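You operate a simulated robot arm through the tools that you are given. There is no shell and no other tool. Be economical: measure what you need, move in short steps, check, and stop when the job is done.

You are at the controls of a simulated robot arm. One attempt, no reset.

JOB
Lift the blue drum's pump: yellow valve shut, both coupling levers free.
Fine: shut the valve on the pump and let the feed gauge drop before the levers; the selector of the stirrer and the ratchet handle stay as they are.

Only the result counts: the job must be done as asked and must still hold three seconds after the hand-in. Knocking over, shifting, dropping, spilling or breaking anything else fails it.

ROBOT AND FRAMES
A 7-joint arm with a two-finger parallel gripper, fixed in place. Base frame: the origin is at the foot of the arm, x ahead of it, y to its left, z up. Units: mm, degrees, N and s.
Its first joint turns from -115.0 to 115.0 degrees. Payload 3.91 kg.
The tool frame sits at the grasp point between the pads (the TCP): z along the fingers, y along the line on which they close. The tips reach 30 mm beyond it. Largest opening 110 mm; finger width 20, thickness 10; the body of the gripper, 48 by 112 mm, starts 55 mm behind the TCP.
Orientation is that of the tool frame in the base frame, as a unit quaternion [w, x, y, z]. With the fingers straight down and closing along the base's y, the tool's x points along the base's -x, its y along +y and its z along -z.

CONTROLS
- The arm moves only by the tool jog_arm. Its argument "motion" is a list of rows, each a list of 7 numbers: the shift along the tool's x, y, z in mm, then the turn, a rotation vector about the tool's x, y, z in degrees, then the opening, from 0 (shut) to 1 (fully open). In form: [[dx, dy, dz, wx, wy, wz, fingers], ...]. A call has 1 to 12 rows; each row shifts and turns the commanded pose from where the row before left it, along the tool's axes as they then stand. Each row takes 0.2 s and may step no farther than 50 mm and 8.6 degrees from the row before; otherwise, or with a gripper value out of range, the whole call is refused. Where a pose cannot be reached the arm comes as near as it can. A force on the tool above 40 N (or 10 N above the force at the start of the call, whichever is more), or a blocked arm, ends the call early, and 0.2 s more pass. Each finger travels about 108 mm/s and halts on what it meets, pressing with about 42 N; the grip force reading is that of the motor and also rises with nothing between the fingers. The clock runs only during rows and for 0.2 s after the last one: add rows that do not move to give the fingers time. The reply holds the time, the measured pose of the TCP, the force on the tool along the base axes, the opening and the grip force, in the units named above and with some noise.
- Cameras (640 x 400 px; columns grow to the right, rows downward): "scene" is fixed at [219, -502.7, 1580.6]; the picture's right is [1.00, -0.04, 0.00], its down [-0.01, -0.38, -0.93] and it looks along [0.03, 0.93, -0.38] (base axes); focal length 311 px, centre (320, 200). "wrist" rides on the gripper at [72, 17, -103] in the tool frame; the picture's right is [-0.23, 0.97, 0.00], its down [-0.76, -0.18, -0.62] and it looks along [-0.61, -0.14, 0.78] (tool axes); focal length 222 px, centre (320, 200). There is no depth. A picture from a camera that has moved, and an enlarged one, comes with that camera's place and axes in the base frame and with its lens.
- capture(camera): a new picture of that camera. No time passes.
- move_column(by): slides the trunk up (or, below 0, down) by that many mm; the arm rides with it, the base frame stays. It gives what a move gives, with no picture.
- inspect(camera, box): a new picture of the part [left, top, right, bottom] of that camera's present view, enlarged. No time passes.
- sign_off(): hands the job in; it is judged then, once.

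Work in short steps. Places have to be worked out from the pictures, the camera data and where the tool is seen: move nearer, look again, correct. Check each grasp and each placing, and mend what went wrong. You have 120 turns and 84 pictures in all, those below and enlarged ones among them. Open the gripper and draw the arm clear of the work before you hand the job in, unless the task says otherwise; then end with one line.

The tools are called after "Emit:" as name(argument=value, ...) on one line, values as JSON. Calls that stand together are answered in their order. jog_arm: Moves the arm, as the interface text tells. Its arguments: {"type":"object","properties":{"motion":{"type":"array"}},"required":["motion"]} The other tools are called the same way: move_column (by) slides the trunk up or down; capture (camera) takes a picture; inspect (camera, box) takes an enlarged picture of a part of a camera's view; sign_off () hands the job in.

At the start:

```text
time: 0.0
eef_pos: [312.8, 256.1, 1533.6]
tool_rot: [0.0, 0.0, 1.0, 0.0]
wrist_force: [-0.6, -0.1, 0.5]
width: 109.9
finger_force: 0.1
trunk travel left (down, up): [-900.0, 90.0]
```

scene: 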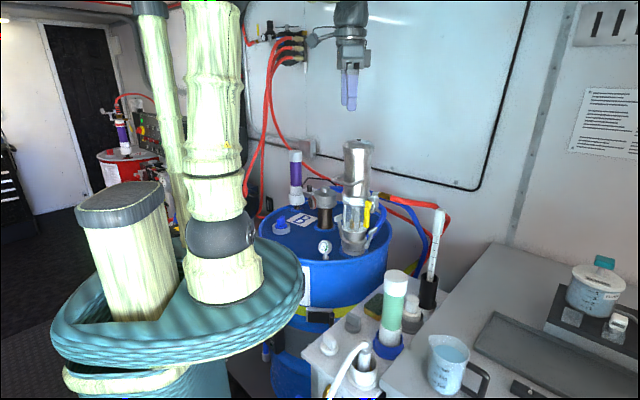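
wrist: 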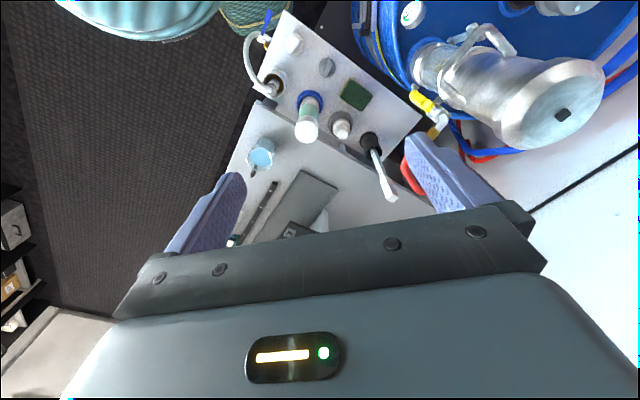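

I start by enlarging the blue drum's region to identify the pump, valve, levers and gauge.

Emit:
inspect(camera="scene", box=[240, 120, 460, 270])

Emit:
inspect(camera="wrist", box=[340, 0, 640, 190])

```text
2.67 times, centred on (350, 195) of scene
camera zoom: at [219.0, -502.7, 1580.6], right [1.0, -0.04, 0.0], down [-0.01, -0.38, -0.93], along [0.03, 0.93, -0.38], focal length 830 px, centre (240, 213)
```

zoom: 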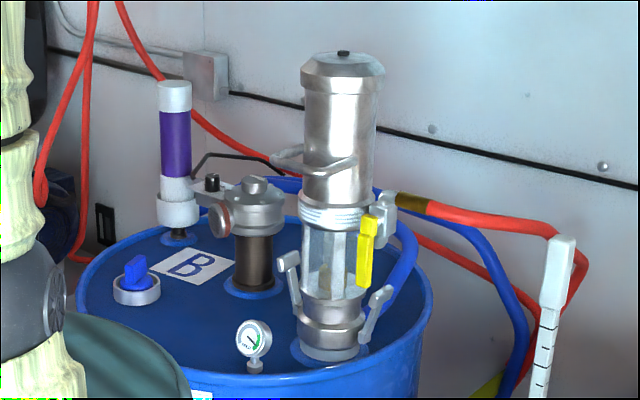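

```text
2.11 times, centred on (490, 95) of wrist
camera zoom: at [239.5, 271.3, 1637.4], right [0.23, 0.97, 0.0], down [0.76, -0.18, 0.62], along [0.61, -0.14, -0.78], focal length 468 px, centre (-38, 421)
```

zoom: 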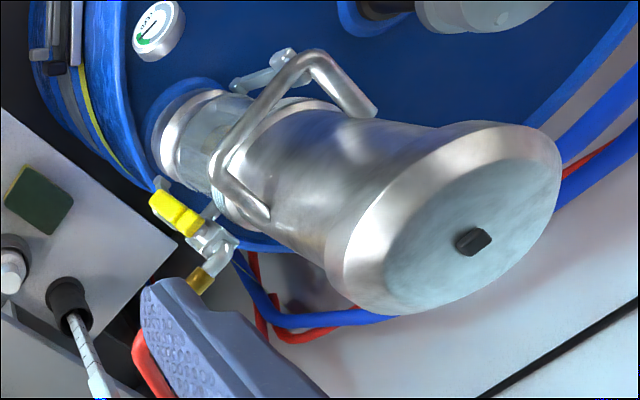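

The blue drum carries the pump (steel cylinder with bow handle), a yellow valve lever on its right side, two cam levers at its foot, and a gauge in front. I turn the hand so the wrist camera faces the pump.

Emit:
jog_arm(motion=[[0, 0, 0, 0, 0, -8, 1], [0, 0, 0, 0, 0, -8, 1], [0, 0, 0, 0, 0, -8, 1], [0, 0, 0, 0, 0, -8, 1], [0, 0, 0, 0, 0, -8, 1], [0, 0, 0, 0, 0, -8, 1], [0, 0, 0, 0, 0, -8, 1]])

Emit:
capture(camera="wrist")

Emit:
inspect(camera="scene", box=[310, 180, 410, 260])

```text
time: 1.6
eef_pos: [312.4, 254.6, 1534.0]
tool_rot: [0.0, -0.471, 0.882, 0.001]
wrist_force: [0.0, -0.9, 0.9]
width: 110.2
finger_force: 0.1
trunk travel left (down, up): [-900.0, 90.0]
```

```text
79 pictures are left
camera wrist: at [257.5, 203.6, 1637.6], right [-0.68, 0.73, 0.0], down [0.57, 0.53, 0.62], along [0.46, 0.43, -0.78], focal length 222 px, centre (320, 200)
```

wrist: 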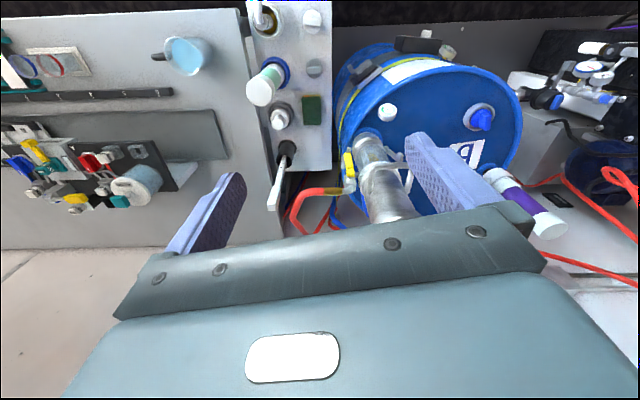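

```text
5.00 times, centred on (360, 220) of scene
camera zoom: at [219.0, -502.7, 1580.6], right [1.0, -0.04, 0.0], down [-0.01, -0.38, -0.93], along [0.03, 0.93, -0.38], focal length 1555 px, centre (120, 100)
```

zoom: 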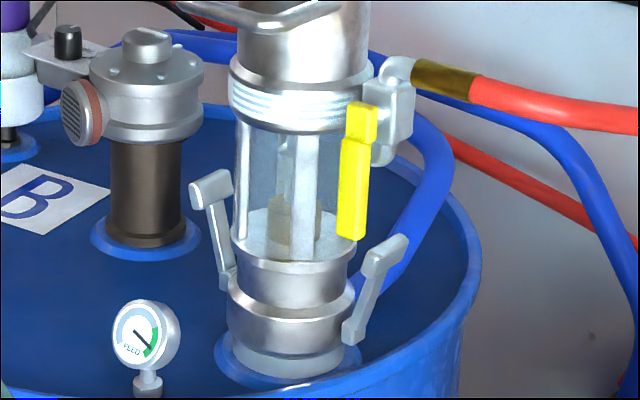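

The feed gauge is in the green, the yellow handle is in line with the vertical valve body (open), and both cam levers stand against the coupling. I tilt the hand towards the pump and lower the trunk for a closer look.

Emit:
jog_arm(motion=[[0, 0, 0, 0, 0, -8.5, 1], [0, 0, 0, 0, 0, -8.5, 1], [0, 0, 0, 0, 0, -8.5, 1], [0, 0, 0, 0, 0, -8.5, 1], [0, 0, 0, 0, -8, 0, 1], [0, 0, 0, 0, -8, 0, 1], [0, 0, 0, 0, -8, 0, 1], [0, 0, 0, 0, -8, 0, 1]])

Emit:
move_column(by=-150)

Emit:
capture(camera="wrist")

Emit:
capture(camera="scene")

```text
time: 3.4
eef_pos: [312.5, 255.8, 1533.2]
tool_rot: [-0.196, 0.68, -0.679, -0.195]
wrist_force: [1.0, 0.0, -0.7]
width: 109.8
finger_force: 0.1
trunk travel left (down, up): [-900.0, 90.0]
```

```text
time: 5.2
eef_pos: [312.9, 254.8, 1383.8]
tool_rot: [0.196, -0.679, 0.68, 0.194]
wrist_force: [-0.1, 1.4, -0.6]
width: 110.1
finger_force: 0.1
trunk travel left (down, up): [-750.0, 240.0]
```

```text
77 pictures are left
camera wrist: at [294.9, 138.0, 1433.2], right [-0.97, 0.19, 0.12], down [0.18, 0.32, 0.93], along [0.14, 0.93, -0.34], focal length 222 px, centre (320, 200)
```

wrist: 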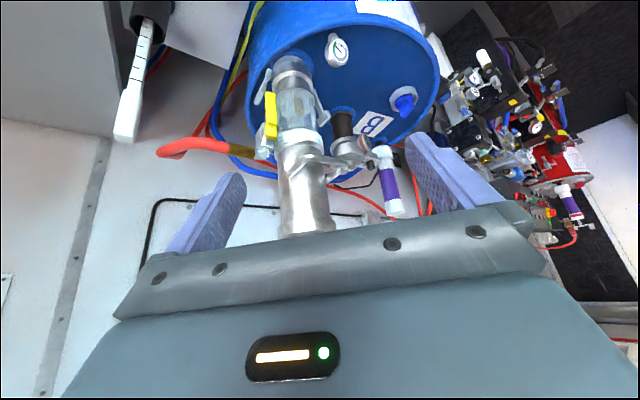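

```text
76 pictures are left
```

scene: 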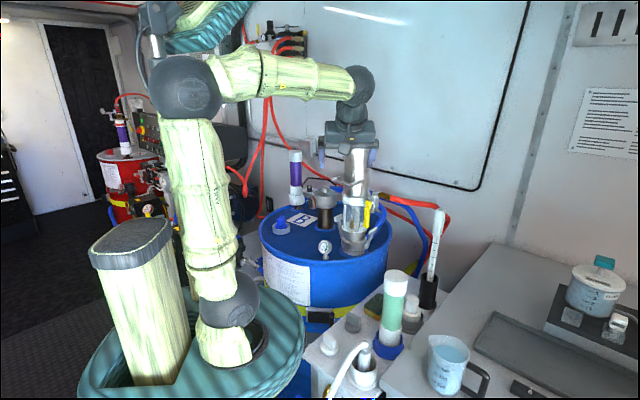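

The wrist view is upside down but useful; I enlarge the pump in it.

Emit:
inspect(camera="wrist", box=[230, 20, 390, 120])

Emit:
inspect(camera="wrist", box=[230, 110, 390, 240])

```text
4.00 times, centred on (310, 70) of wrist
camera zoom: at [294.9, 138.0, 1433.2], right [-0.97, 0.19, 0.12], down [0.18, 0.32, 0.93], along [0.14, 0.93, -0.34], focal length 888 px, centre (360, 720)
```

zoom: 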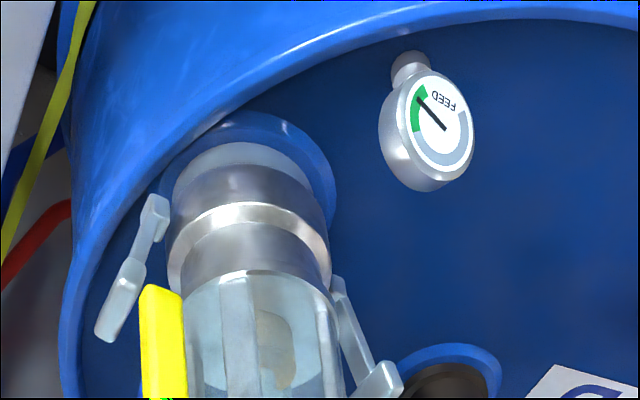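

```text
3.08 times, centred on (310, 175) of wrist
camera zoom: at [294.9, 138.0, 1433.2], right [-0.97, 0.19, 0.12], down [0.18, 0.32, 0.93], along [0.14, 0.93, -0.34], focal length 684 px, centre (351, 277)
```

zoom: 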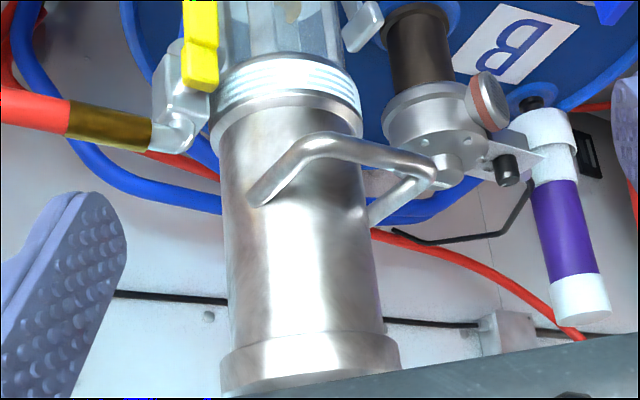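

Rough triangulation: pump axis near (380, 515), drum top near z≈980, yellow handle from (410,450,1180) down to z≈1083, lever tips near (447,492,1058) and (318,541,1075). I move closer for refined views.

Emit:
jog_arm(motion=[[-8.5, -15, 29, 0, 0, 0, 1], [-8.5, -15, 29, 0, 0, 0, 1], [-8.5, -15, 29, 0, 0, 0, 1], [-8.5, -15, 29, 0, 0, 0, 1]])

Emit:
capture(camera="wrist")

```text
time: 6.2
eef_pos: [374.0, 345.7, 1302.9]
tool_rot: [0.195, -0.679, 0.68, 0.195]
wrist_force: [0.6, 0.0, -0.6]
width: 110.0
finger_force: 0.1
trunk travel left (down, up): [-750.0, 240.0]
```

```text
73 pictures are left
camera wrist: at [356.0, 229.3, 1352.7], right [-0.97, 0.19, 0.12], down [0.18, 0.32, 0.93], along [0.14, 0.93, -0.34], focal length 222 px, centre (320, 200)
```

wrist: 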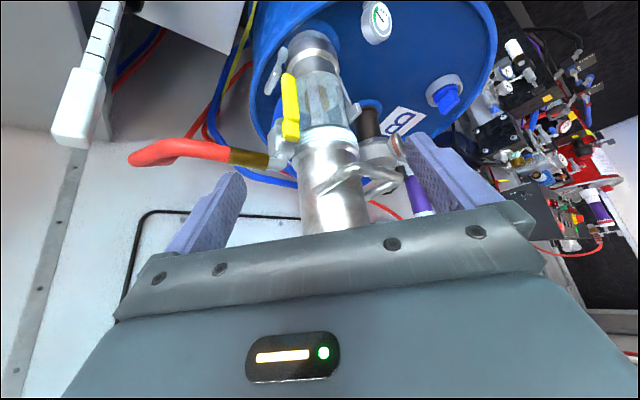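

Enlarging the valve area from here.

Emit:
inspect(camera="wrist", box=[240, 20, 400, 120])

Emit:
inspect(camera="wrist", box=[240, 110, 420, 230])

```text
4.00 times, centred on (320, 70) of wrist
camera zoom: at [356.0, 229.3, 1352.7], right [-0.97, 0.19, 0.12], down [0.18, 0.32, 0.93], along [0.14, 0.93, -0.34], focal length 888 px, centre (320, 720)
```

zoom: 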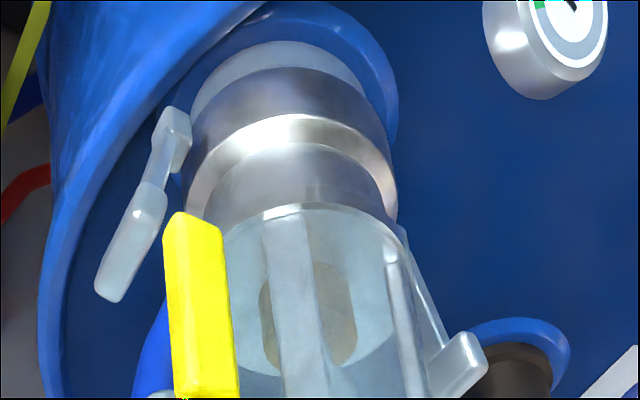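

```text
3.33 times, centred on (330, 170) of wrist
camera zoom: at [356.0, 229.3, 1352.7], right [-0.97, 0.19, 0.12], down [0.18, 0.32, 0.93], along [0.14, 0.93, -0.34], focal length 740 px, centre (287, 300)
```

zoom: 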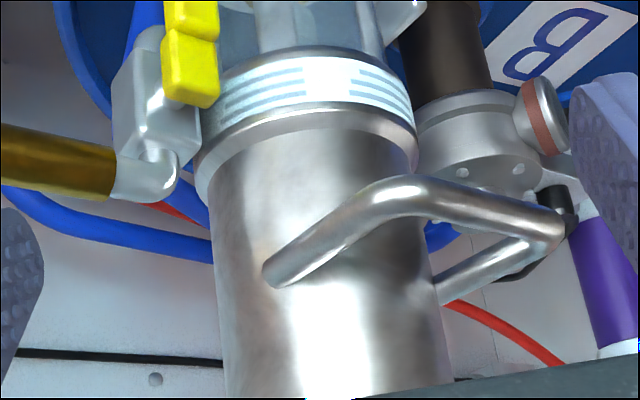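

Next a view from the pump's right side: shift right and yaw the hand 40°.

Emit:
jog_arm(motion=[[2.1, -43.3, 22.3, 0, 0, 0, 1], [2.1, -43.3, 22.3, 0, 0, 0, 1], [2.1, -43.3, 22.3, 0, 0, 0, 1], [0, 0, 0, -4.24, 0, -6.8, 1], [0, 0, 0, -4.24, 0, -6.8, 1], [0, 0, 0, -4.24, 0, -6.8, 1], [0, 0, 0, -4.24, 0, -6.8, 1], [0, 0, 0, -4.24, 0, -6.8, 1]])

Emit:
capture(camera="wrist")

```text
time: 8.0
eef_pos: [503.1, 375.7, 1243.0]
tool_rot: [-0.116, 0.872, -0.405, -0.25]
wrist_force: [-0.4, -0.2, 0.5]
width: 109.9
finger_force: 0.0
trunk travel left (down, up): [-750.0, 240.0]
```

```text
70 pictures are left
camera wrist: at [564.6, 275.1, 1292.6], right [-0.87, -0.48, 0.12], down [-0.07, 0.36, 0.93], along [-0.49, 0.8, -0.34], focal length 222 px, centre (320, 200)
```

wrist: 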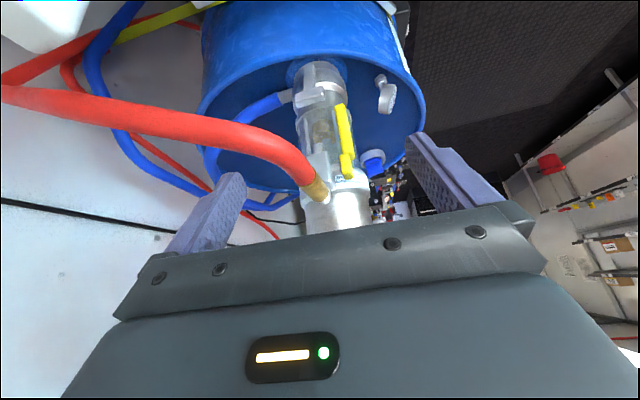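

Emit:
inspect(camera="wrist", box=[260, 50, 400, 140])

Emit:
inspect(camera="wrist", box=[260, 130, 400, 220])

```text
4.44 times, centred on (330, 95) of wrist
camera zoom: at [564.6, 275.1, 1292.6], right [-0.87, -0.48, 0.12], down [-0.07, 0.36, 0.93], along [-0.49, 0.8, -0.34], focal length 987 px, centre (276, 667)
```

zoom: 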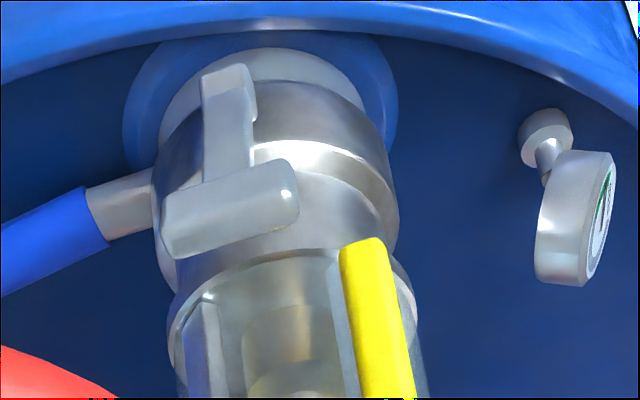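

```text
4.44 times, centred on (330, 175) of wrist
camera zoom: at [564.6, 275.1, 1292.6], right [-0.87, -0.48, 0.12], down [-0.07, 0.36, 0.93], along [-0.49, 0.8, -0.34], focal length 987 px, centre (276, 311)
```

zoom: 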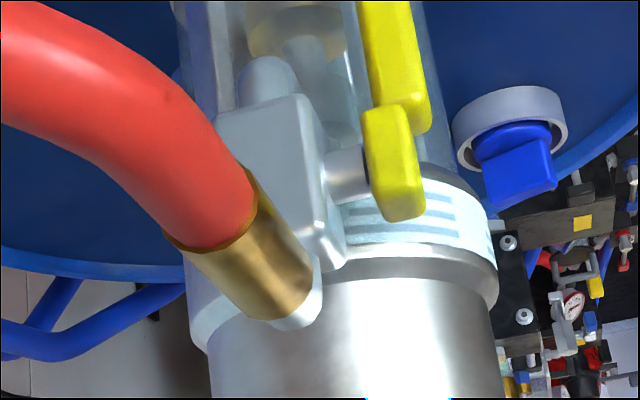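

Refined: pump axis ≈ (381,523); the valve and right lever lie in direction e≈(0.74,-0.67); yellow handle hangs at (410,450), z 1085–1172, turning about n≈(-0.67,-0.74); right T-lever at (440,470,1059). I retreat, shut the fingers and yaw the hand to face along -n.

Emit:
jog_arm(motion=[[-13.1, 40.2, 8.2, 0, 0, 0, 0.5], [-13.1, 40.2, 8.2, 0, 0, 0, 0], [-13.1, 40.2, 8.2, 0, 0, 0, 0], [-13.1, 40.2, 8.2, 0, 0, 0, 0], [0, 0, 0, 4.35, 0, 6.95, 0], [0, 0, 0, 4.35, 0, 6.95, 0], [0, 0, 0, 4.35, 0, 6.95, 0], [0, 0, 0, 4.35, 0, 6.95, 0], [0, 0, 0, 4.35, 0, 6.95, 0], [0, 0, 0, 4.35, 0, 6.95, 0], [0, 0, 0, 4.35, 0, 6.95, 0], [0, 0, 0, 4.35, 0, 6.95, 0]])

Emit:
jog_arm(motion=[[0, 0, 0, 4.35, 0, 6.95, 0], [0, 0, 0, 4.35, 0, 6.95, 0], [0, 0, 0, 0, -7, 0, 0], [0, 0, 0, 0, -7, 0, 0], [0, 0, 0, 0, -7, 0, 0], [0, 0, 0, 0, -7, 0, 0]])

Emit:
capture(camera="wrist")

```text
time: 10.6
eef_pos: [340.0, 318.7, 1242.8]
tool_rot: [0.234, -0.512, 0.813, 0.147]
wrist_force: [-0.8, 0.3, -0.4]
width: 0.1
finger_force: 37.8
trunk travel left (down, up): [-750.0, 240.0]
```

```text
time: 11.9
eef_pos: [348.6, 311.3, 1241.7]
tool_rot: [0.46, -0.344, 0.794, 0.199]
wrist_force: [-6.2, 4.6, -1.1]
width: 0.0
finger_force: 38.0
trunk travel left (down, up): [-750.0, 240.0]
```

```text
67 pictures are left
camera wrist: at [249.2, 230.7, 1231.9], right [-0.63, 0.75, 0.2], down [0.02, -0.24, 0.97], along [0.77, 0.62, 0.14], focal length 222 px, centre (320, 200)
```

wrist: 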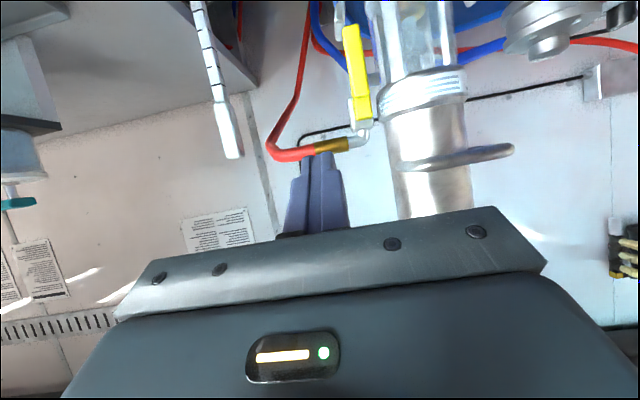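

The orientation is as wanted but position is 11 mm off with a small force; I idle one row and look at the scene.

Emit:
jog_arm(motion=[[0, 0, 0, 0, 0, 0, 0]])

Emit:
capture(camera="scene")

```text
time: 12.3
eef_pos: [339.4, 317.7, 1242.5]
tool_rot: [0.457, -0.353, 0.791, 0.204]
wrist_force: [-0.2, -0.7, 0.2]
width: 0.0
finger_force: 38.0
trunk travel left (down, up): [-750.0, 240.0]
```

```text
66 pictures are left
```

scene: 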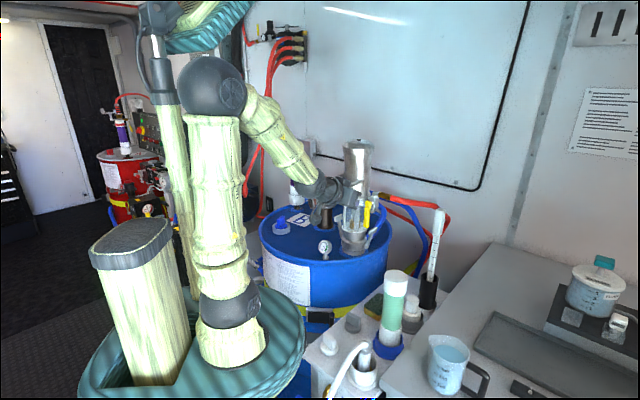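

That was only lag. I lower the trunk and bring the closed fingertips just in front of the inner side of the yellow handle.

Emit:
move_column(by=-129.5)

Emit:
jog_arm(motion=[[-15.8, 18, 27.3, 0, 0, 0, 0], [-15.8, 18, 27.3, 0, 0, 0, 0], [-15.8, 18, 27.3, 0, 0, 0, 0], [0, 0, 0, 0, 0, 0, 0]])

Emit:
capture(camera="wrist")

Emit:
inspect(camera="scene", box=[290, 160, 410, 270])

```text
time: 13.9
eef_pos: [339.9, 319.4, 1113.1]
tool_rot: [0.457, -0.353, 0.791, 0.203]
wrist_force: [0.5, 0.7, -0.2]
width: 0.2
finger_force: 37.5
trunk travel left (down, up): [-620.0, 370.0]
```

```text
time: 14.9
eef_pos: [362.2, 426.5, 1113.6]
tool_rot: [0.457, -0.353, 0.791, 0.203]
wrist_force: [-0.6, -0.4, -0.9]
width: 0.0
finger_force: 38.4
trunk travel left (down, up): [-620.0, 370.0]
```

```text
65 pictures are left
camera wrist: at [264.8, 343.5, 1102.9], right [-0.65, 0.74, 0.2], down [0.02, -0.24, 0.97], along [0.76, 0.63, 0.14], focal length 222 px, centre (320, 200)
```

wrist: 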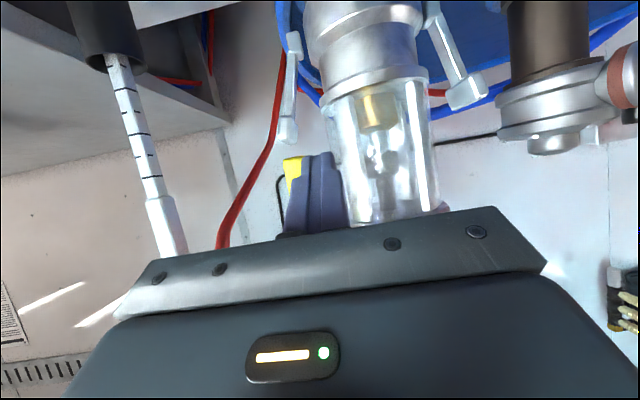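

```text
3.64 times, centred on (350, 215) of scene
camera zoom: at [219.0, -502.7, 1580.6], right [1.0, -0.04, 0.0], down [-0.01, -0.38, -0.93], along [0.03, 0.93, -0.38], focal length 1131 px, centre (211, 146)
```

zoom: 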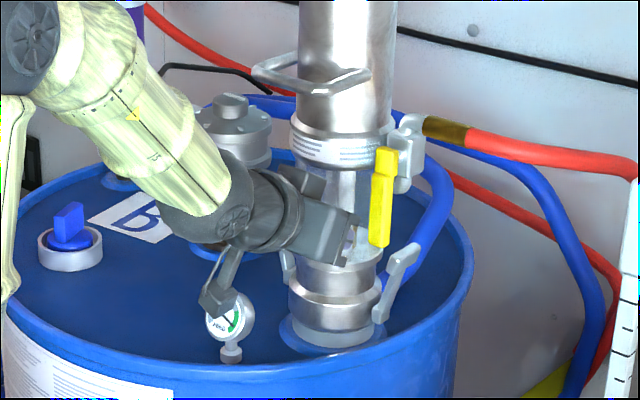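

The fingertip sits just inside the handle. Advancing 38 mm along -n beside it.

Emit:
jog_arm(motion=[[-4.75, 0, 8.2, 0, 0, 0, 0], [-4.75, 0, 8.2, 0, 0, 0, 0], [-4.75, 0, 8.2, 0, 0, 0, 0], [-4.75, 0, 8.2, 0, 0, 0, 0], [0, 0, 0, 0, 0, 0, 0]])

Emit:
capture(camera="wrist")

Emit:
inspect(camera="scene", box=[320, 180, 400, 250])

```text
time: 16.1
eef_pos: [387.8, 454.2, 1113.3]
tool_rot: [0.458, -0.352, 0.791, 0.203]
wrist_force: [-2.6, -4.0, -0.4]
width: 0.0
finger_force: 37.8
trunk travel left (down, up): [-620.0, 370.0]
```

```text
63 pictures are left
camera wrist: at [290.4, 370.8, 1103.0], right [-0.65, 0.74, 0.2], down [0.02, -0.24, 0.97], along [0.76, 0.64, 0.14], focal length 222 px, centre (320, 200)
```

wrist: 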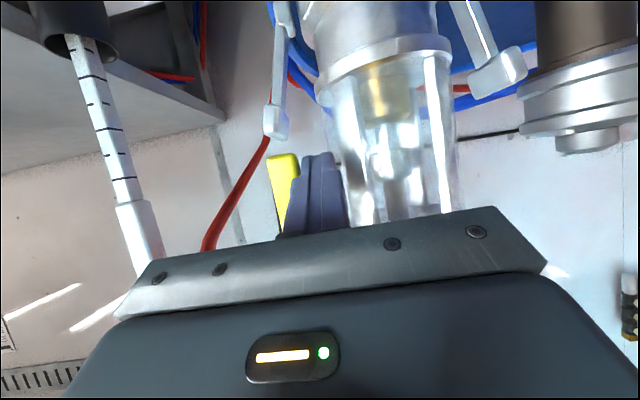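

```text
5.71 times, centred on (360, 215) of scene
camera zoom: at [219.0, -502.7, 1580.6], right [1.0, -0.04, 0.0], down [-0.01, -0.38, -0.93], along [0.03, 0.93, -0.38], focal length 1778 px, centre (91, 114)
```

zoom: 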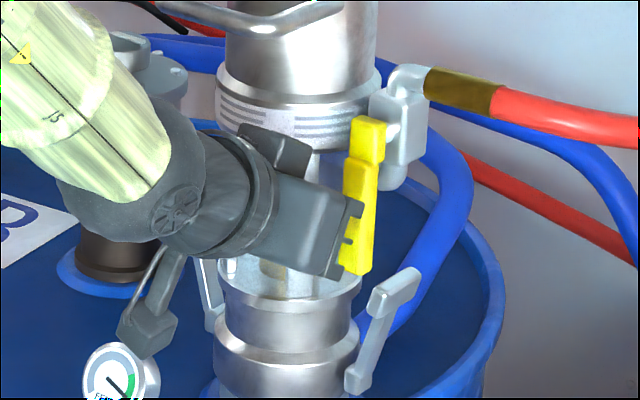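

A light touch on the glass (~5 N); I back off 3 mm and start pushing the handle outward (+e), watching the force.

Emit:
jog_arm(motion=[[1.5, 0, -2.6, 0, 0, 0, 0], [0.4, -9, 0.25, 0, 0, 0, 0], [0.4, -9, 0.25, 0, 0, 0, 0], [-0.87, -9.5, -0.5, 0, 0, 0, 0], [-0.87, -9.5, -0.5, 0, 0, 0, 0]])

Emit:
inspect(camera="scene", box=[320, 180, 400, 250])

```text
time: 17.3
eef_pos: [415.3, 426.6, 1114.7]
tool_rot: [0.458, -0.352, 0.79, 0.204]
wrist_force: [-0.6, -0.3, 0.4]
width: 0.0
finger_force: 38.0
trunk travel left (down, up): [-620.0, 370.0]
```

```text
5.71 times, centred on (360, 215) of scene
camera zoom: at [219.0, -502.7, 1580.6], right [1.0, -0.04, 0.0], down [-0.01, -0.38, -0.93], along [0.03, 0.93, -0.38], focal length 1778 px, centre (91, 114)
```

zoom: 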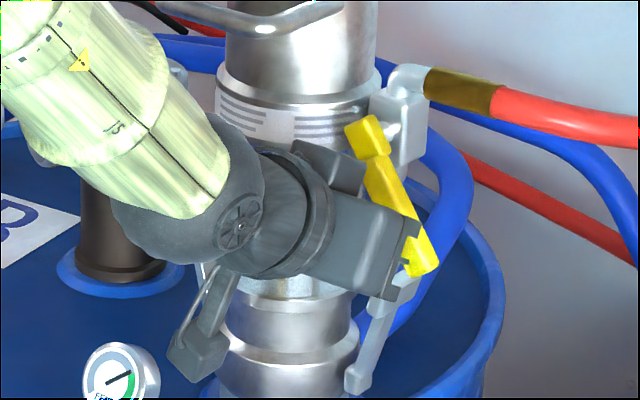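

The handle turns freely outward. Continuing the arc to horizontal.

Emit:
jog_arm(motion=[[-3, -8.5, -1.75, 0, 0, 0, 0], [-3, -8.5, -1.75, 0, 0, 0, 0], [-4.8, -7.5, -2.75, 0, 0, 0, 0], [-4.8, -7.5, -2.75, 0, 0, 0, 0], [-6, -6, -3.5, 0, 0, 0, 0], [-6, -6, -3.5, 0, 0, 0, 0], [-8.2, -3.5, -4.75, 0, 0, 0, 0], [-8.2, -3.5, -4.75, 0, 0, 0, 0], [0, 0, 0, 0, 0, 0, 0]])

Emit:
inspect(camera="scene", box=[320, 180, 400, 250])

Emit:
capture(camera="wrist")

```text
time: 19.4
eef_pos: [448.1, 392.1, 1158.7]
tool_rot: [0.448, -0.356, 0.795, 0.201]
wrist_force: [-5.3, -1.5, -9.2]
width: 0.2
finger_force: 38.1
trunk travel left (down, up): [-620.0, 370.0]
stopped in row 9: the force on the tool passed its limit (the readings are from after the stop); the commanded pose is now the measured one
```

```text
5.71 times, centred on (360, 215) of scene
camera zoom: at [219.0, -502.7, 1580.6], right [1.0, -0.04, 0.0], down [-0.01, -0.38, -0.93], along [0.03, 0.93, -0.38], focal length 1778 px, centre (91, 114)
```

zoom: 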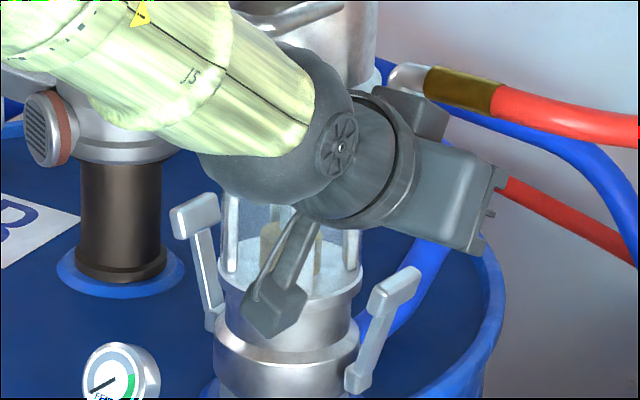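

```text
59 pictures are left
camera wrist: at [350.5, 308.2, 1150.1], right [-0.65, 0.74, 0.2], down [0.04, -0.22, 0.97], along [0.76, 0.64, 0.11], focal length 222 px, centre (320, 200)
```

wrist: 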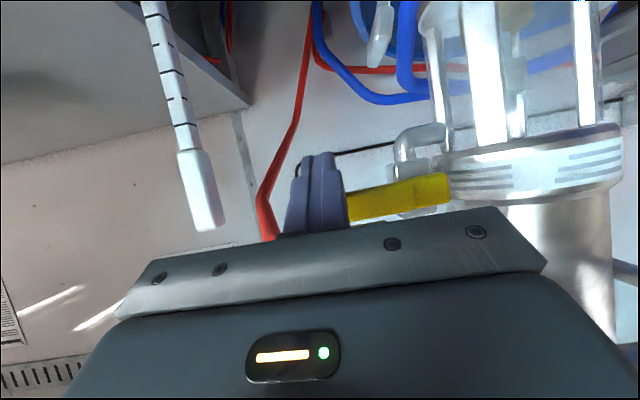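

The gauge needle has dropped to the low side and the handle is against its stop, horizontal. I ease off, then back out and look at the valve.

Emit:
jog_arm(motion=[[4.3, 0, 2.5, 0, 0, 0, 0], [10, 0, -17.3, 0, 0, 0, 0], [20, 0, -34.6, 0, 0, 0, 0], [20, 0, -34.6, 0, 0, 0, 0], [0, 0, 0, 0, 0, 0, 1], [0, 0, 0, 0, 0, 0, 1]])

Emit:
capture(camera="wrist")

Emit:
inspect(camera="scene", box=[310, 180, 410, 260])

```text
time: 20.8
eef_pos: [380.9, 317.3, 1156.2]
tool_rot: [0.45, -0.356, 0.794, 0.201]
wrist_force: [0.2, 0.3, -0.8]
width: 110.3
finger_force: 0.0
trunk travel left (down, up): [-620.0, 370.0]
```

```text
58 pictures are left
camera wrist: at [283.9, 233.2, 1147.1], right [-0.65, 0.74, 0.2], down [0.04, -0.23, 0.97], along [0.76, 0.64, 0.12], focal length 222 px, centre (320, 200)
```

wrist: 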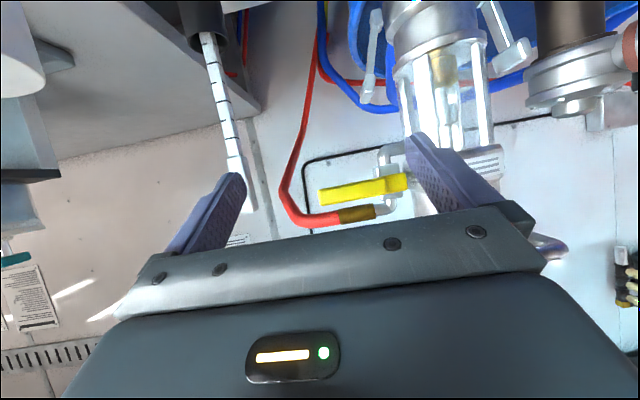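

```text
5.00 times, centred on (360, 220) of scene
camera zoom: at [219.0, -502.7, 1580.6], right [1.0, -0.04, 0.0], down [-0.01, -0.38, -0.93], along [0.03, 0.93, -0.38], focal length 1555 px, centre (120, 100)
```

zoom: 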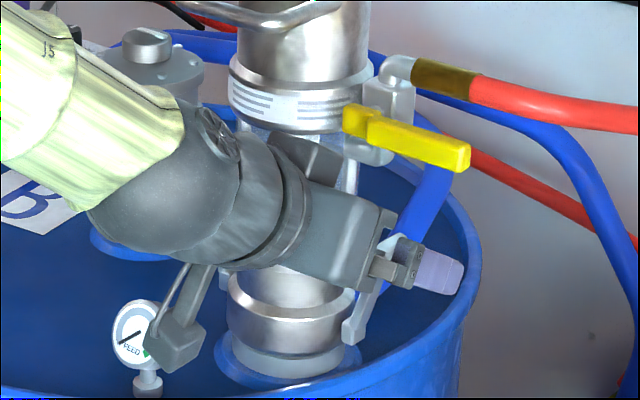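

Valve is shut and the feed gauge reads low. Now I look closely at both levers from here.

Emit:
inspect(camera="wrist", box=[340, 0, 440, 120])

Emit:
inspect(camera="wrist", box=[440, 0, 560, 120])

```text
3.33 times, centred on (390, 60) of wrist
camera zoom: at [283.9, 233.2, 1147.1], right [-0.65, 0.74, 0.2], down [0.04, -0.23, 0.97], along [0.76, 0.64, 0.12], focal length 740 px, centre (87, 667)
```

zoom: 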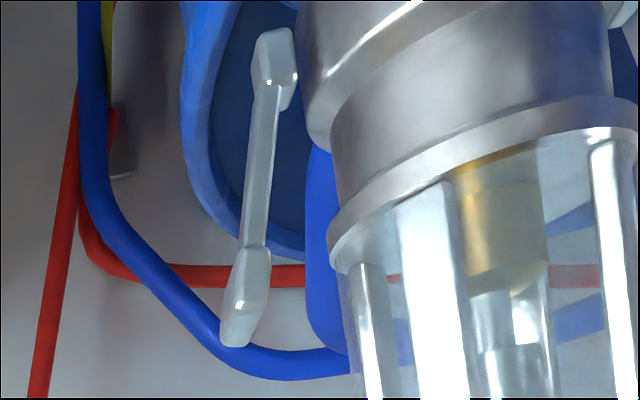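

```text
3.33 times, centred on (500, 60) of wrist
camera zoom: at [283.9, 233.2, 1147.1], right [-0.65, 0.74, 0.2], down [0.04, -0.23, 0.97], along [0.76, 0.64, 0.12], focal length 740 px, centre (-280, 667)
```

zoom: 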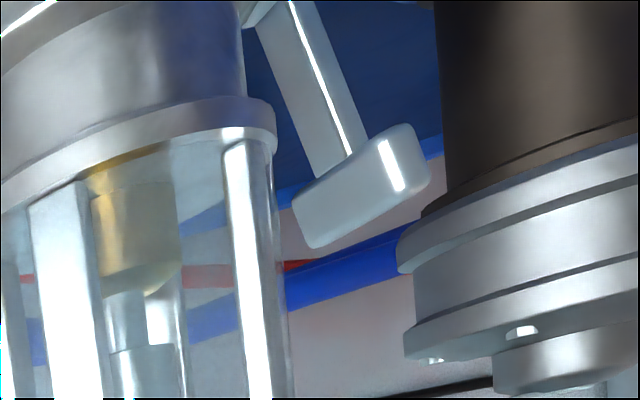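

Levers: T-grips sit about 79 mm out from the axis at z≈1059, with a ~24 mm gap to the body. I set the fingers 60 mm apart and go to a staging point before hooking the inner finger behind the right T-grip.

Emit:
jog_arm(motion=[[14.3, 14, 32.5, 0, 0, 0, 0.545], [14.3, 14, 32.5, 0, 0, 0, 0.545], [14.3, 14, 32.5, 0, 0, 0, 0.545], [0, 0, 0, 0, 0, 0, 0.545], [0, 0, 0, 0, 0, 0, 0.545]])

Emit:
capture(camera="wrist")

Emit:
inspect(camera="scene", box=[310, 180, 410, 260])

```text
time: 22.0
eef_pos: [390.4, 391.4, 1069.3]
tool_rot: [0.451, -0.355, 0.794, 0.202]
wrist_force: [0.2, 0.4, 0.5]
width: 60.0
finger_force: 0.1
trunk travel left (down, up): [-620.0, 370.0]
```

```text
54 pictures are left
camera wrist: at [294.0, 308.1, 1060.3], right [-0.65, 0.74, 0.2], down [0.04, -0.23, 0.97], along [0.76, 0.64, 0.12], focal length 222 px, centre (320, 200)
```

wrist: 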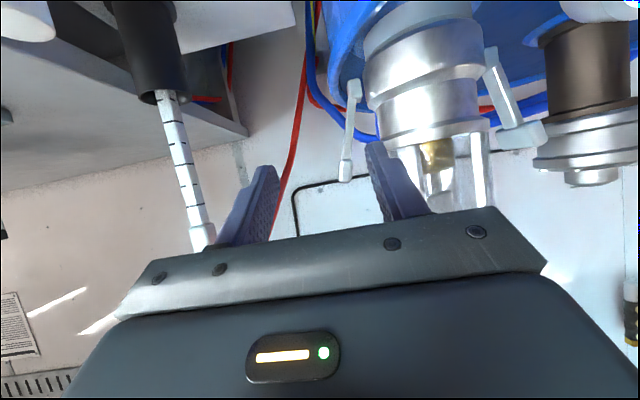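

```text
5.00 times, centred on (360, 220) of scene
camera zoom: at [219.0, -502.7, 1580.6], right [1.0, -0.04, 0.0], down [-0.01, -0.38, -0.93], along [0.03, 0.93, -0.38], focal length 1555 px, centre (120, 100)
```

zoom: 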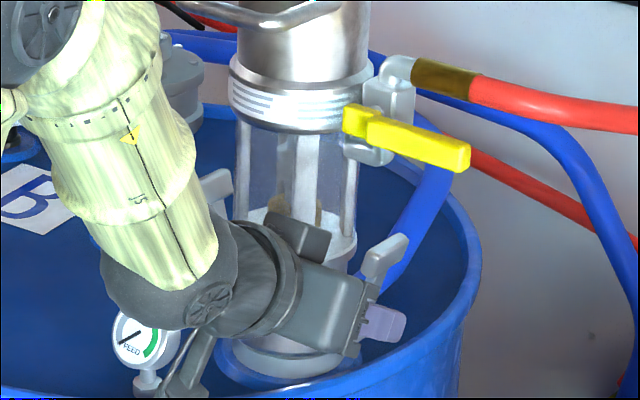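

Alignment looks right: T-grip lies between the fingers, near the inner one. Advancing 70 mm along -n.

Emit:
jog_arm(motion=[[-7.2, 0, 12, 0, 0, 0, 0.545], [-7.2, 0, 12, 0, 0, 0, 0.545], [-7.2, 0, 12, 0, 0, 0, 0.545], [-7.2, 0, 12, 0, 0, 0, 0.545], [-7.2, 0, 12, 0, 0, 0, 0.545], [0, 0, 0, 0, 0, 0, 0.545]])

Emit:
capture(camera="wrist")

Emit:
inspect(camera="scene", box=[310, 180, 410, 260])

```text
time: 23.4
eef_pos: [437.7, 443.4, 1068.9]
tool_rot: [0.45, -0.355, 0.794, 0.201]
wrist_force: [-1.1, 0.1, 0.2]
width: 60.1
finger_force: 0.1
trunk travel left (down, up): [-620.0, 370.0]
```

```text
52 pictures are left
camera wrist: at [340.5, 360.1, 1060.4], right [-0.65, 0.74, 0.2], down [0.04, -0.23, 0.97], along [0.76, 0.64, 0.12], focal length 222 px, centre (320, 200)
```

wrist: 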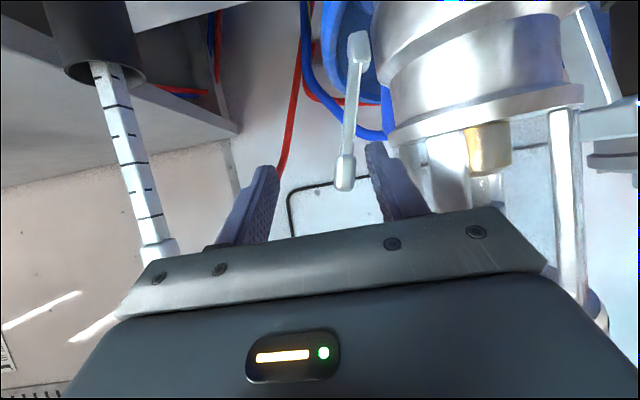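

```text
5.00 times, centred on (360, 220) of scene
camera zoom: at [219.0, -502.7, 1580.6], right [1.0, -0.04, 0.0], down [-0.01, -0.38, -0.93], along [0.03, 0.93, -0.38], focal length 1555 px, centre (120, 100)
```

zoom: 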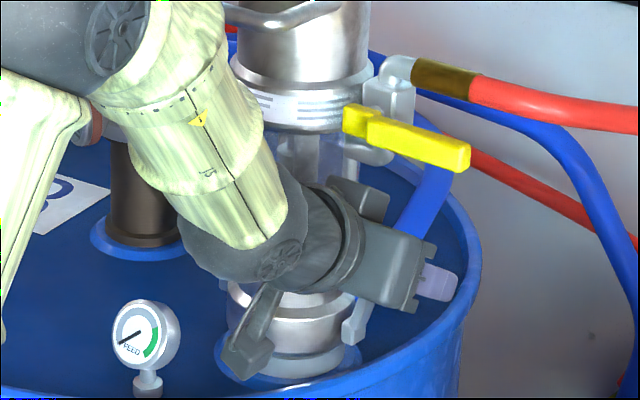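

The inner finger is behind the T-grip. Swinging the right lever outward on its arc, first part.

Emit:
jog_arm(motion=[[2.3, -10, 1.4, 0, 0, 0, 0.545], [2.3, -10, 1.4, 0, 0, 0, 0.545], [2.3, -10, 1.4, 0, 0, 0, 0.545], [6, -9.5, 3.6, 0, 0, 0, 0.545], [6, -9.5, 3.6, 0, 0, 0, 0.545], [0, 0, 0, 0, 0, 0, 0.545]])

Emit:
capture(camera="wrist")

```text
time: 24.8
eef_pos: [474.0, 411.1, 1046.9]
tool_rot: [0.45, -0.355, 0.794, 0.203]
wrist_force: [0.7, -0.9, -0.1]
width: 59.7
finger_force: 0.0
trunk travel left (down, up): [-620.0, 370.0]
```

```text
50 pictures are left
camera wrist: at [377.2, 327.4, 1038.5], right [-0.65, 0.74, 0.2], down [0.04, -0.23, 0.97], along [0.76, 0.64, 0.12], focal length 222 px, centre (320, 200)
```

wrist: 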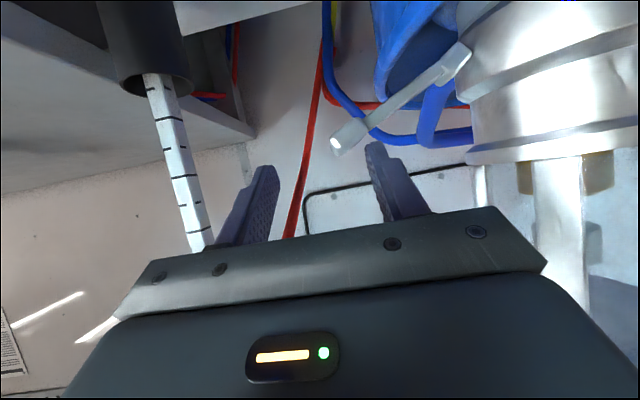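

Lever is past 50°. Continuing down to horizontal and beyond.

Emit:
jog_arm(motion=[[8.6, -7.5, 5.1, 0, 0, 0, 0.545], [8.6, -7.5, 5.1, 0, 0, 0, 0.545], [7.7, -2.5, 4.6, 0, 0, 0, 0.545], [7.7, -2.5, 4.6, 0, 0, 0, 0.545], [0, 0, 0, 0, 0, 0, 0.545]])

Emit:
capture(camera="wrist")

Emit:
inspect(camera="scene", box=[310, 190, 430, 280])

```text
time: 25.7
eef_pos: [487.6, 403.3, 1028.3]
tool_rot: [0.463, -0.355, 0.786, 0.207]
wrist_force: [-2.5, 0.9, 18.7]
width: 61.4
finger_force: 1.8
trunk travel left (down, up): [-620.0, 370.0]
stopped in row 4: the force on the tool passed its limit (the readings are from after the stop); the commanded pose is now the measured one
```

```text
49 pictures are left
camera wrist: at [391.1, 320.1, 1015.4], right [-0.66, 0.73, 0.2], down [0.01, -0.25, 0.97], along [0.75, 0.64, 0.15], focal length 222 px, centre (320, 200)
```

wrist: 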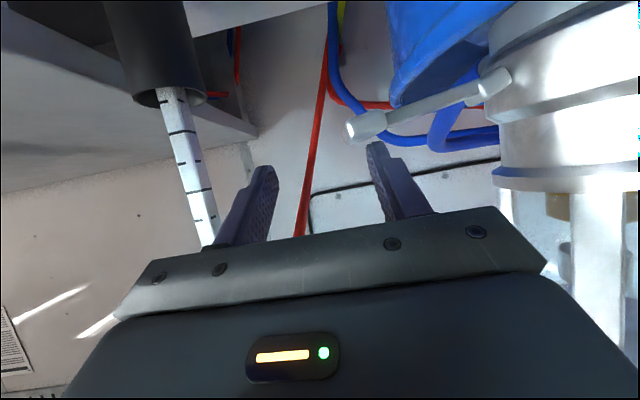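

```text
4.44 times, centred on (370, 235) of scene
camera zoom: at [219.0, -502.7, 1580.6], right [1.0, -0.04, 0.0], down [-0.01, -0.38, -0.93], along [0.03, 0.93, -0.38], focal length 1382 px, centre (98, 44)
```

zoom: 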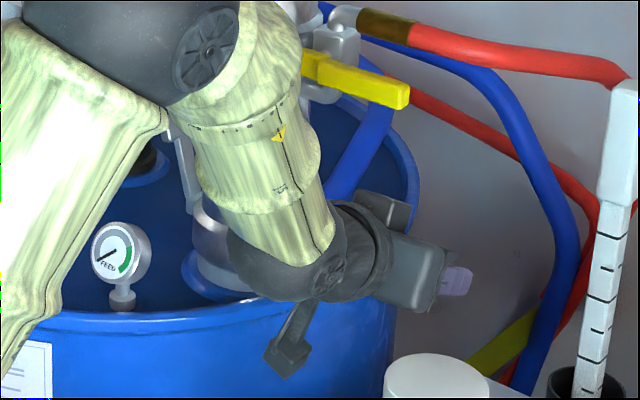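

Firm resistance at ~80° — most likely the lever's stop. I lift off slightly and back out to look.

Emit:
jog_arm(motion=[[-4.3, 0, -2.5, 0, 0, 0, 0.545], [10, 0, -17.3, 0, 0, 0, 0.545], [20, 0, -34.6, 0, 0, 0, 0.545], [20, 0, -34.6, 0, 0, 0, 0.545], [0, 0, 0, 0, 0, 0, 1]])

Emit:
capture(camera="wrist")

Emit:
inspect(camera="scene", box=[310, 190, 430, 280])

```text
time: 26.9
eef_pos: [423.0, 326.3, 1027.6]
tool_rot: [0.458, -0.354, 0.789, 0.205]
wrist_force: [-0.3, 0.2, 0.1]
width: 109.9
finger_force: 0.0
trunk travel left (down, up): [-620.0, 370.0]
```

```text
47 pictures are left
camera wrist: at [325.1, 243.5, 1016.4], right [-0.65, 0.73, 0.2], down [0.02, -0.24, 0.97], along [0.76, 0.64, 0.14], focal length 222 px, centre (320, 200)
```

wrist: 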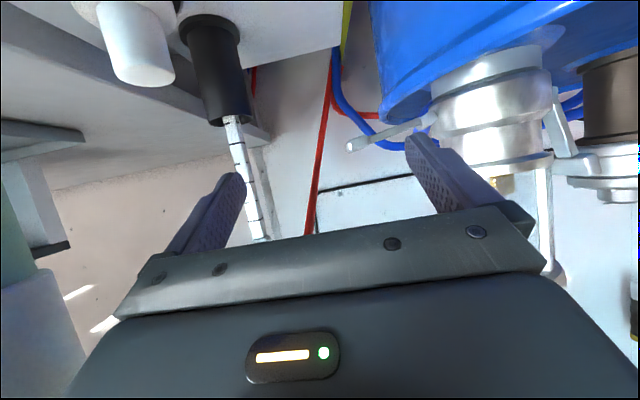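

```text
4.44 times, centred on (370, 235) of scene
camera zoom: at [219.0, -502.7, 1580.6], right [1.0, -0.04, 0.0], down [-0.01, -0.38, -0.93], along [0.03, 0.93, -0.38], focal length 1382 px, centre (98, 44)
```

zoom: 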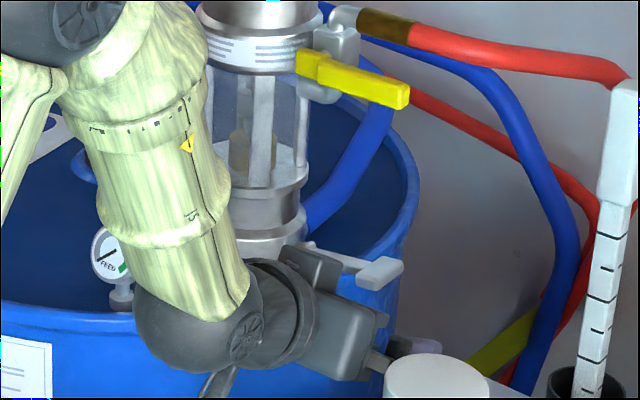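

Right lever stays open near horizontal. I raise the arm, set the fingers 35 mm apart, and move sideways to stage for the left lever, passing above the gauge.

Emit:
move_column(by=80)

Emit:
jog_arm(motion=[[-0.7, 41, 1.25, 0, 0, 0, 0.32], [-0.7, 41, 1.25, 0, 0, 0, 0.32], [-0.7, 41, 1.25, 0, 0, 0, 0.32], [-0.7, 41, 1.25, 0, 0, 0, 0.32], [-0.7, 41, 1.25, 0, 0, 0, 0.32], [-0.7, 41, 1.25, 0, 0, 0, 0.32], [0, 0, 0, 0, 0, 0, 0.32]])

Emit:
capture(camera="wrist")

Emit:
inspect(camera="scene", box=[270, 170, 410, 270])

```text
time: 28.1
eef_pos: [422.3, 327.5, 1107.1]
tool_rot: [0.459, -0.354, 0.789, 0.205]
wrist_force: [0.3, 0.6, 0.3]
width: 110.1
finger_force: 0.1
trunk travel left (down, up): [-700.0, 290.0]
```

```text
time: 29.7
eef_pos: [242.5, 497.5, 1108.3]
tool_rot: [0.459, -0.354, 0.789, 0.205]
wrist_force: [0.1, -0.2, 0.1]
width: 35.2
finger_force: 0.2
trunk travel left (down, up): [-700.0, 290.0]
```

```text
45 pictures are left
camera wrist: at [145.5, 413.0, 1096.9], right [-0.65, 0.73, 0.2], down [0.02, -0.24, 0.97], along [0.76, 0.64, 0.14], focal length 222 px, centre (320, 200)
```

wrist: 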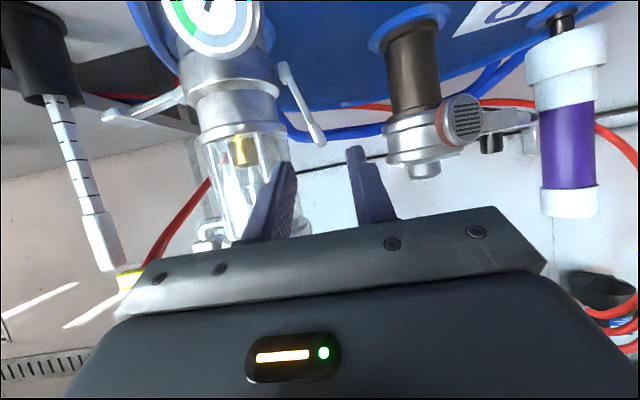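

```text
4.00 times, centred on (340, 220) of scene
camera zoom: at [219.0, -502.7, 1580.6], right [1.0, -0.04, 0.0], down [-0.01, -0.38, -0.93], along [0.03, 0.93, -0.38], focal length 1244 px, centre (240, 120)
```

zoom: 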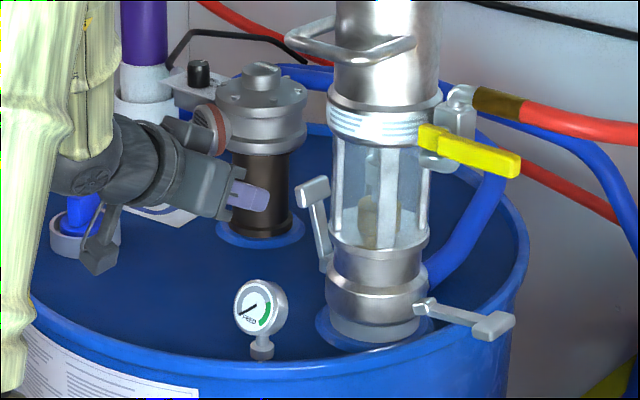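

Left T-grip triangulates to (325,580,1061), e≈-80, well between the fingers. I lower 37 mm and advance 94 mm.

Emit:
jog_arm(motion=[[32, -3.7, 18.5, 0, 0, 0, 0.32], [-6.7, 0, 11.6, 0, 0, 0, 0.32], [-6.7, 0, 11.6, 0, 0, 0, 0.32], [-6.7, 0, 11.6, 0, 0, 0, 0.32], [-6.7, 0, 11.6, 0, 0, 0, 0.32], [0, 0, 0, 0, 0, 0, 0.32]])

Emit:
capture(camera="wrist")

```text
time: 31.1
eef_pos: [282.6, 535.1, 1070.7]
tool_rot: [0.459, -0.354, 0.788, 0.205]
wrist_force: [0.4, 0.0, -0.1]
width: 35.2
finger_force: 0.0
trunk travel left (down, up): [-700.0, 290.0]
```

```text
43 pictures are left
camera wrist: at [185.4, 451.6, 1059.6], right [-0.65, 0.73, 0.2], down [0.02, -0.24, 0.97], along [0.76, 0.64, 0.14], focal length 222 px, centre (320, 200)
```

wrist: 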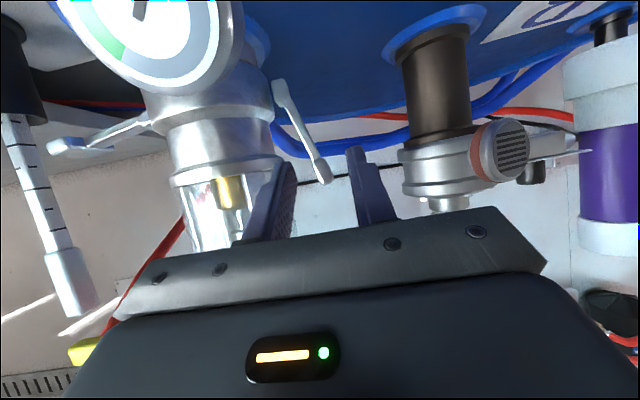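

T-grip remains centred between the fingers; advancing the last 40 mm.

Emit:
jog_arm(motion=[[-6.7, 0, 11.6, 0, 0, 0, 0.32], [-6.7, 0, 11.6, 0, 0, 0, 0.32], [-6.7, 0, 11.6, 0, 0, 0, 0.32], [0, 0, 0, 0, 0, 0, 0.32]])

Emit:
capture(camera="wrist")

Emit:
inspect(camera="scene", box=[270, 170, 410, 270])

```text
time: 32.1
eef_pos: [309.0, 564.1, 1072.3]
tool_rot: [0.459, -0.355, 0.788, 0.205]
wrist_force: [1.2, -0.2, 0.4]
width: 35.5
finger_force: 0.0
trunk travel left (down, up): [-700.0, 290.0]
```

```text
42 pictures are left
camera wrist: at [212.0, 481.3, 1060.1], right [-0.65, 0.73, 0.2], down [0.02, -0.24, 0.97], along [0.76, 0.64, 0.14], focal length 222 px, centre (320, 200)
```

wrist: 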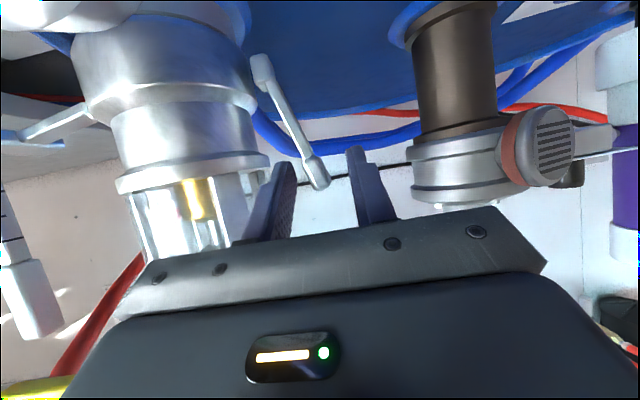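

```text
4.00 times, centred on (340, 220) of scene
camera zoom: at [219.0, -502.7, 1580.6], right [1.0, -0.04, 0.0], down [-0.01, -0.38, -0.93], along [0.03, 0.93, -0.38], focal length 1244 px, centre (240, 120)
```

zoom: 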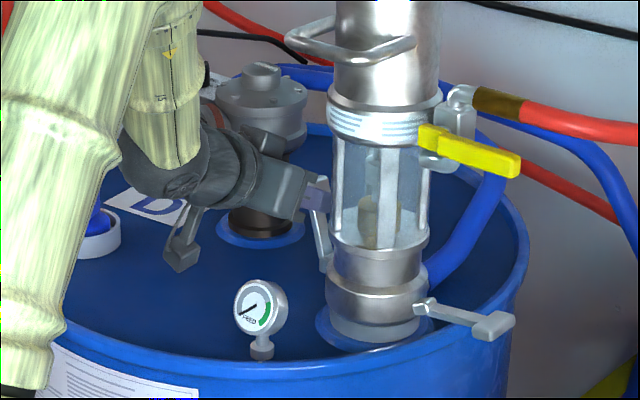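

Positions match the mirror case. Swinging the left lever outward (-e), first part.

Emit:
jog_arm(motion=[[2.3, 10, 1.4, 0, 0, 0, 0.32], [2.3, 10, 1.4, 0, 0, 0, 0.32], [2.3, 10, 1.4, 0, 0, 0, 0.32], [6, 9.5, 3.6, 0, 0, 0, 0.32], [6, 9.5, 3.6, 0, 0, 0, 0.32], [0, 0, 0, 0, 0, 0, 0.32]])

Emit:
capture(camera="wrist")

```text
time: 33.5
eef_pos: [273.3, 598.0, 1048.5]
tool_rot: [0.459, -0.354, 0.789, 0.205]
wrist_force: [-0.1, 0.3, 0.0]
width: 35.2
finger_force: 0.2
trunk travel left (down, up): [-700.0, 290.0]
```

```text
40 pictures are left
camera wrist: at [176.2, 514.4, 1038.2], right [-0.65, 0.73, 0.2], down [0.02, -0.24, 0.97], along [0.76, 0.64, 0.14], focal length 222 px, centre (320, 200)
```

wrist: 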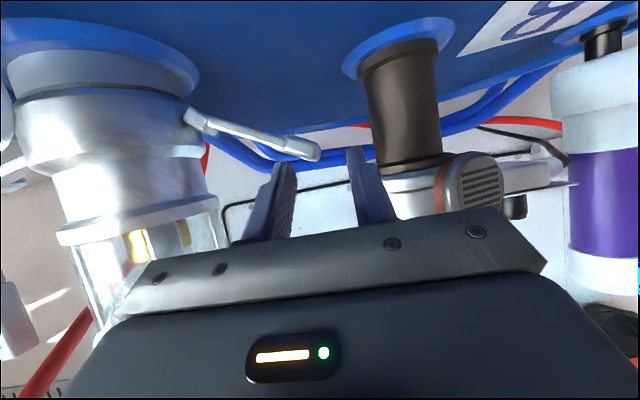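

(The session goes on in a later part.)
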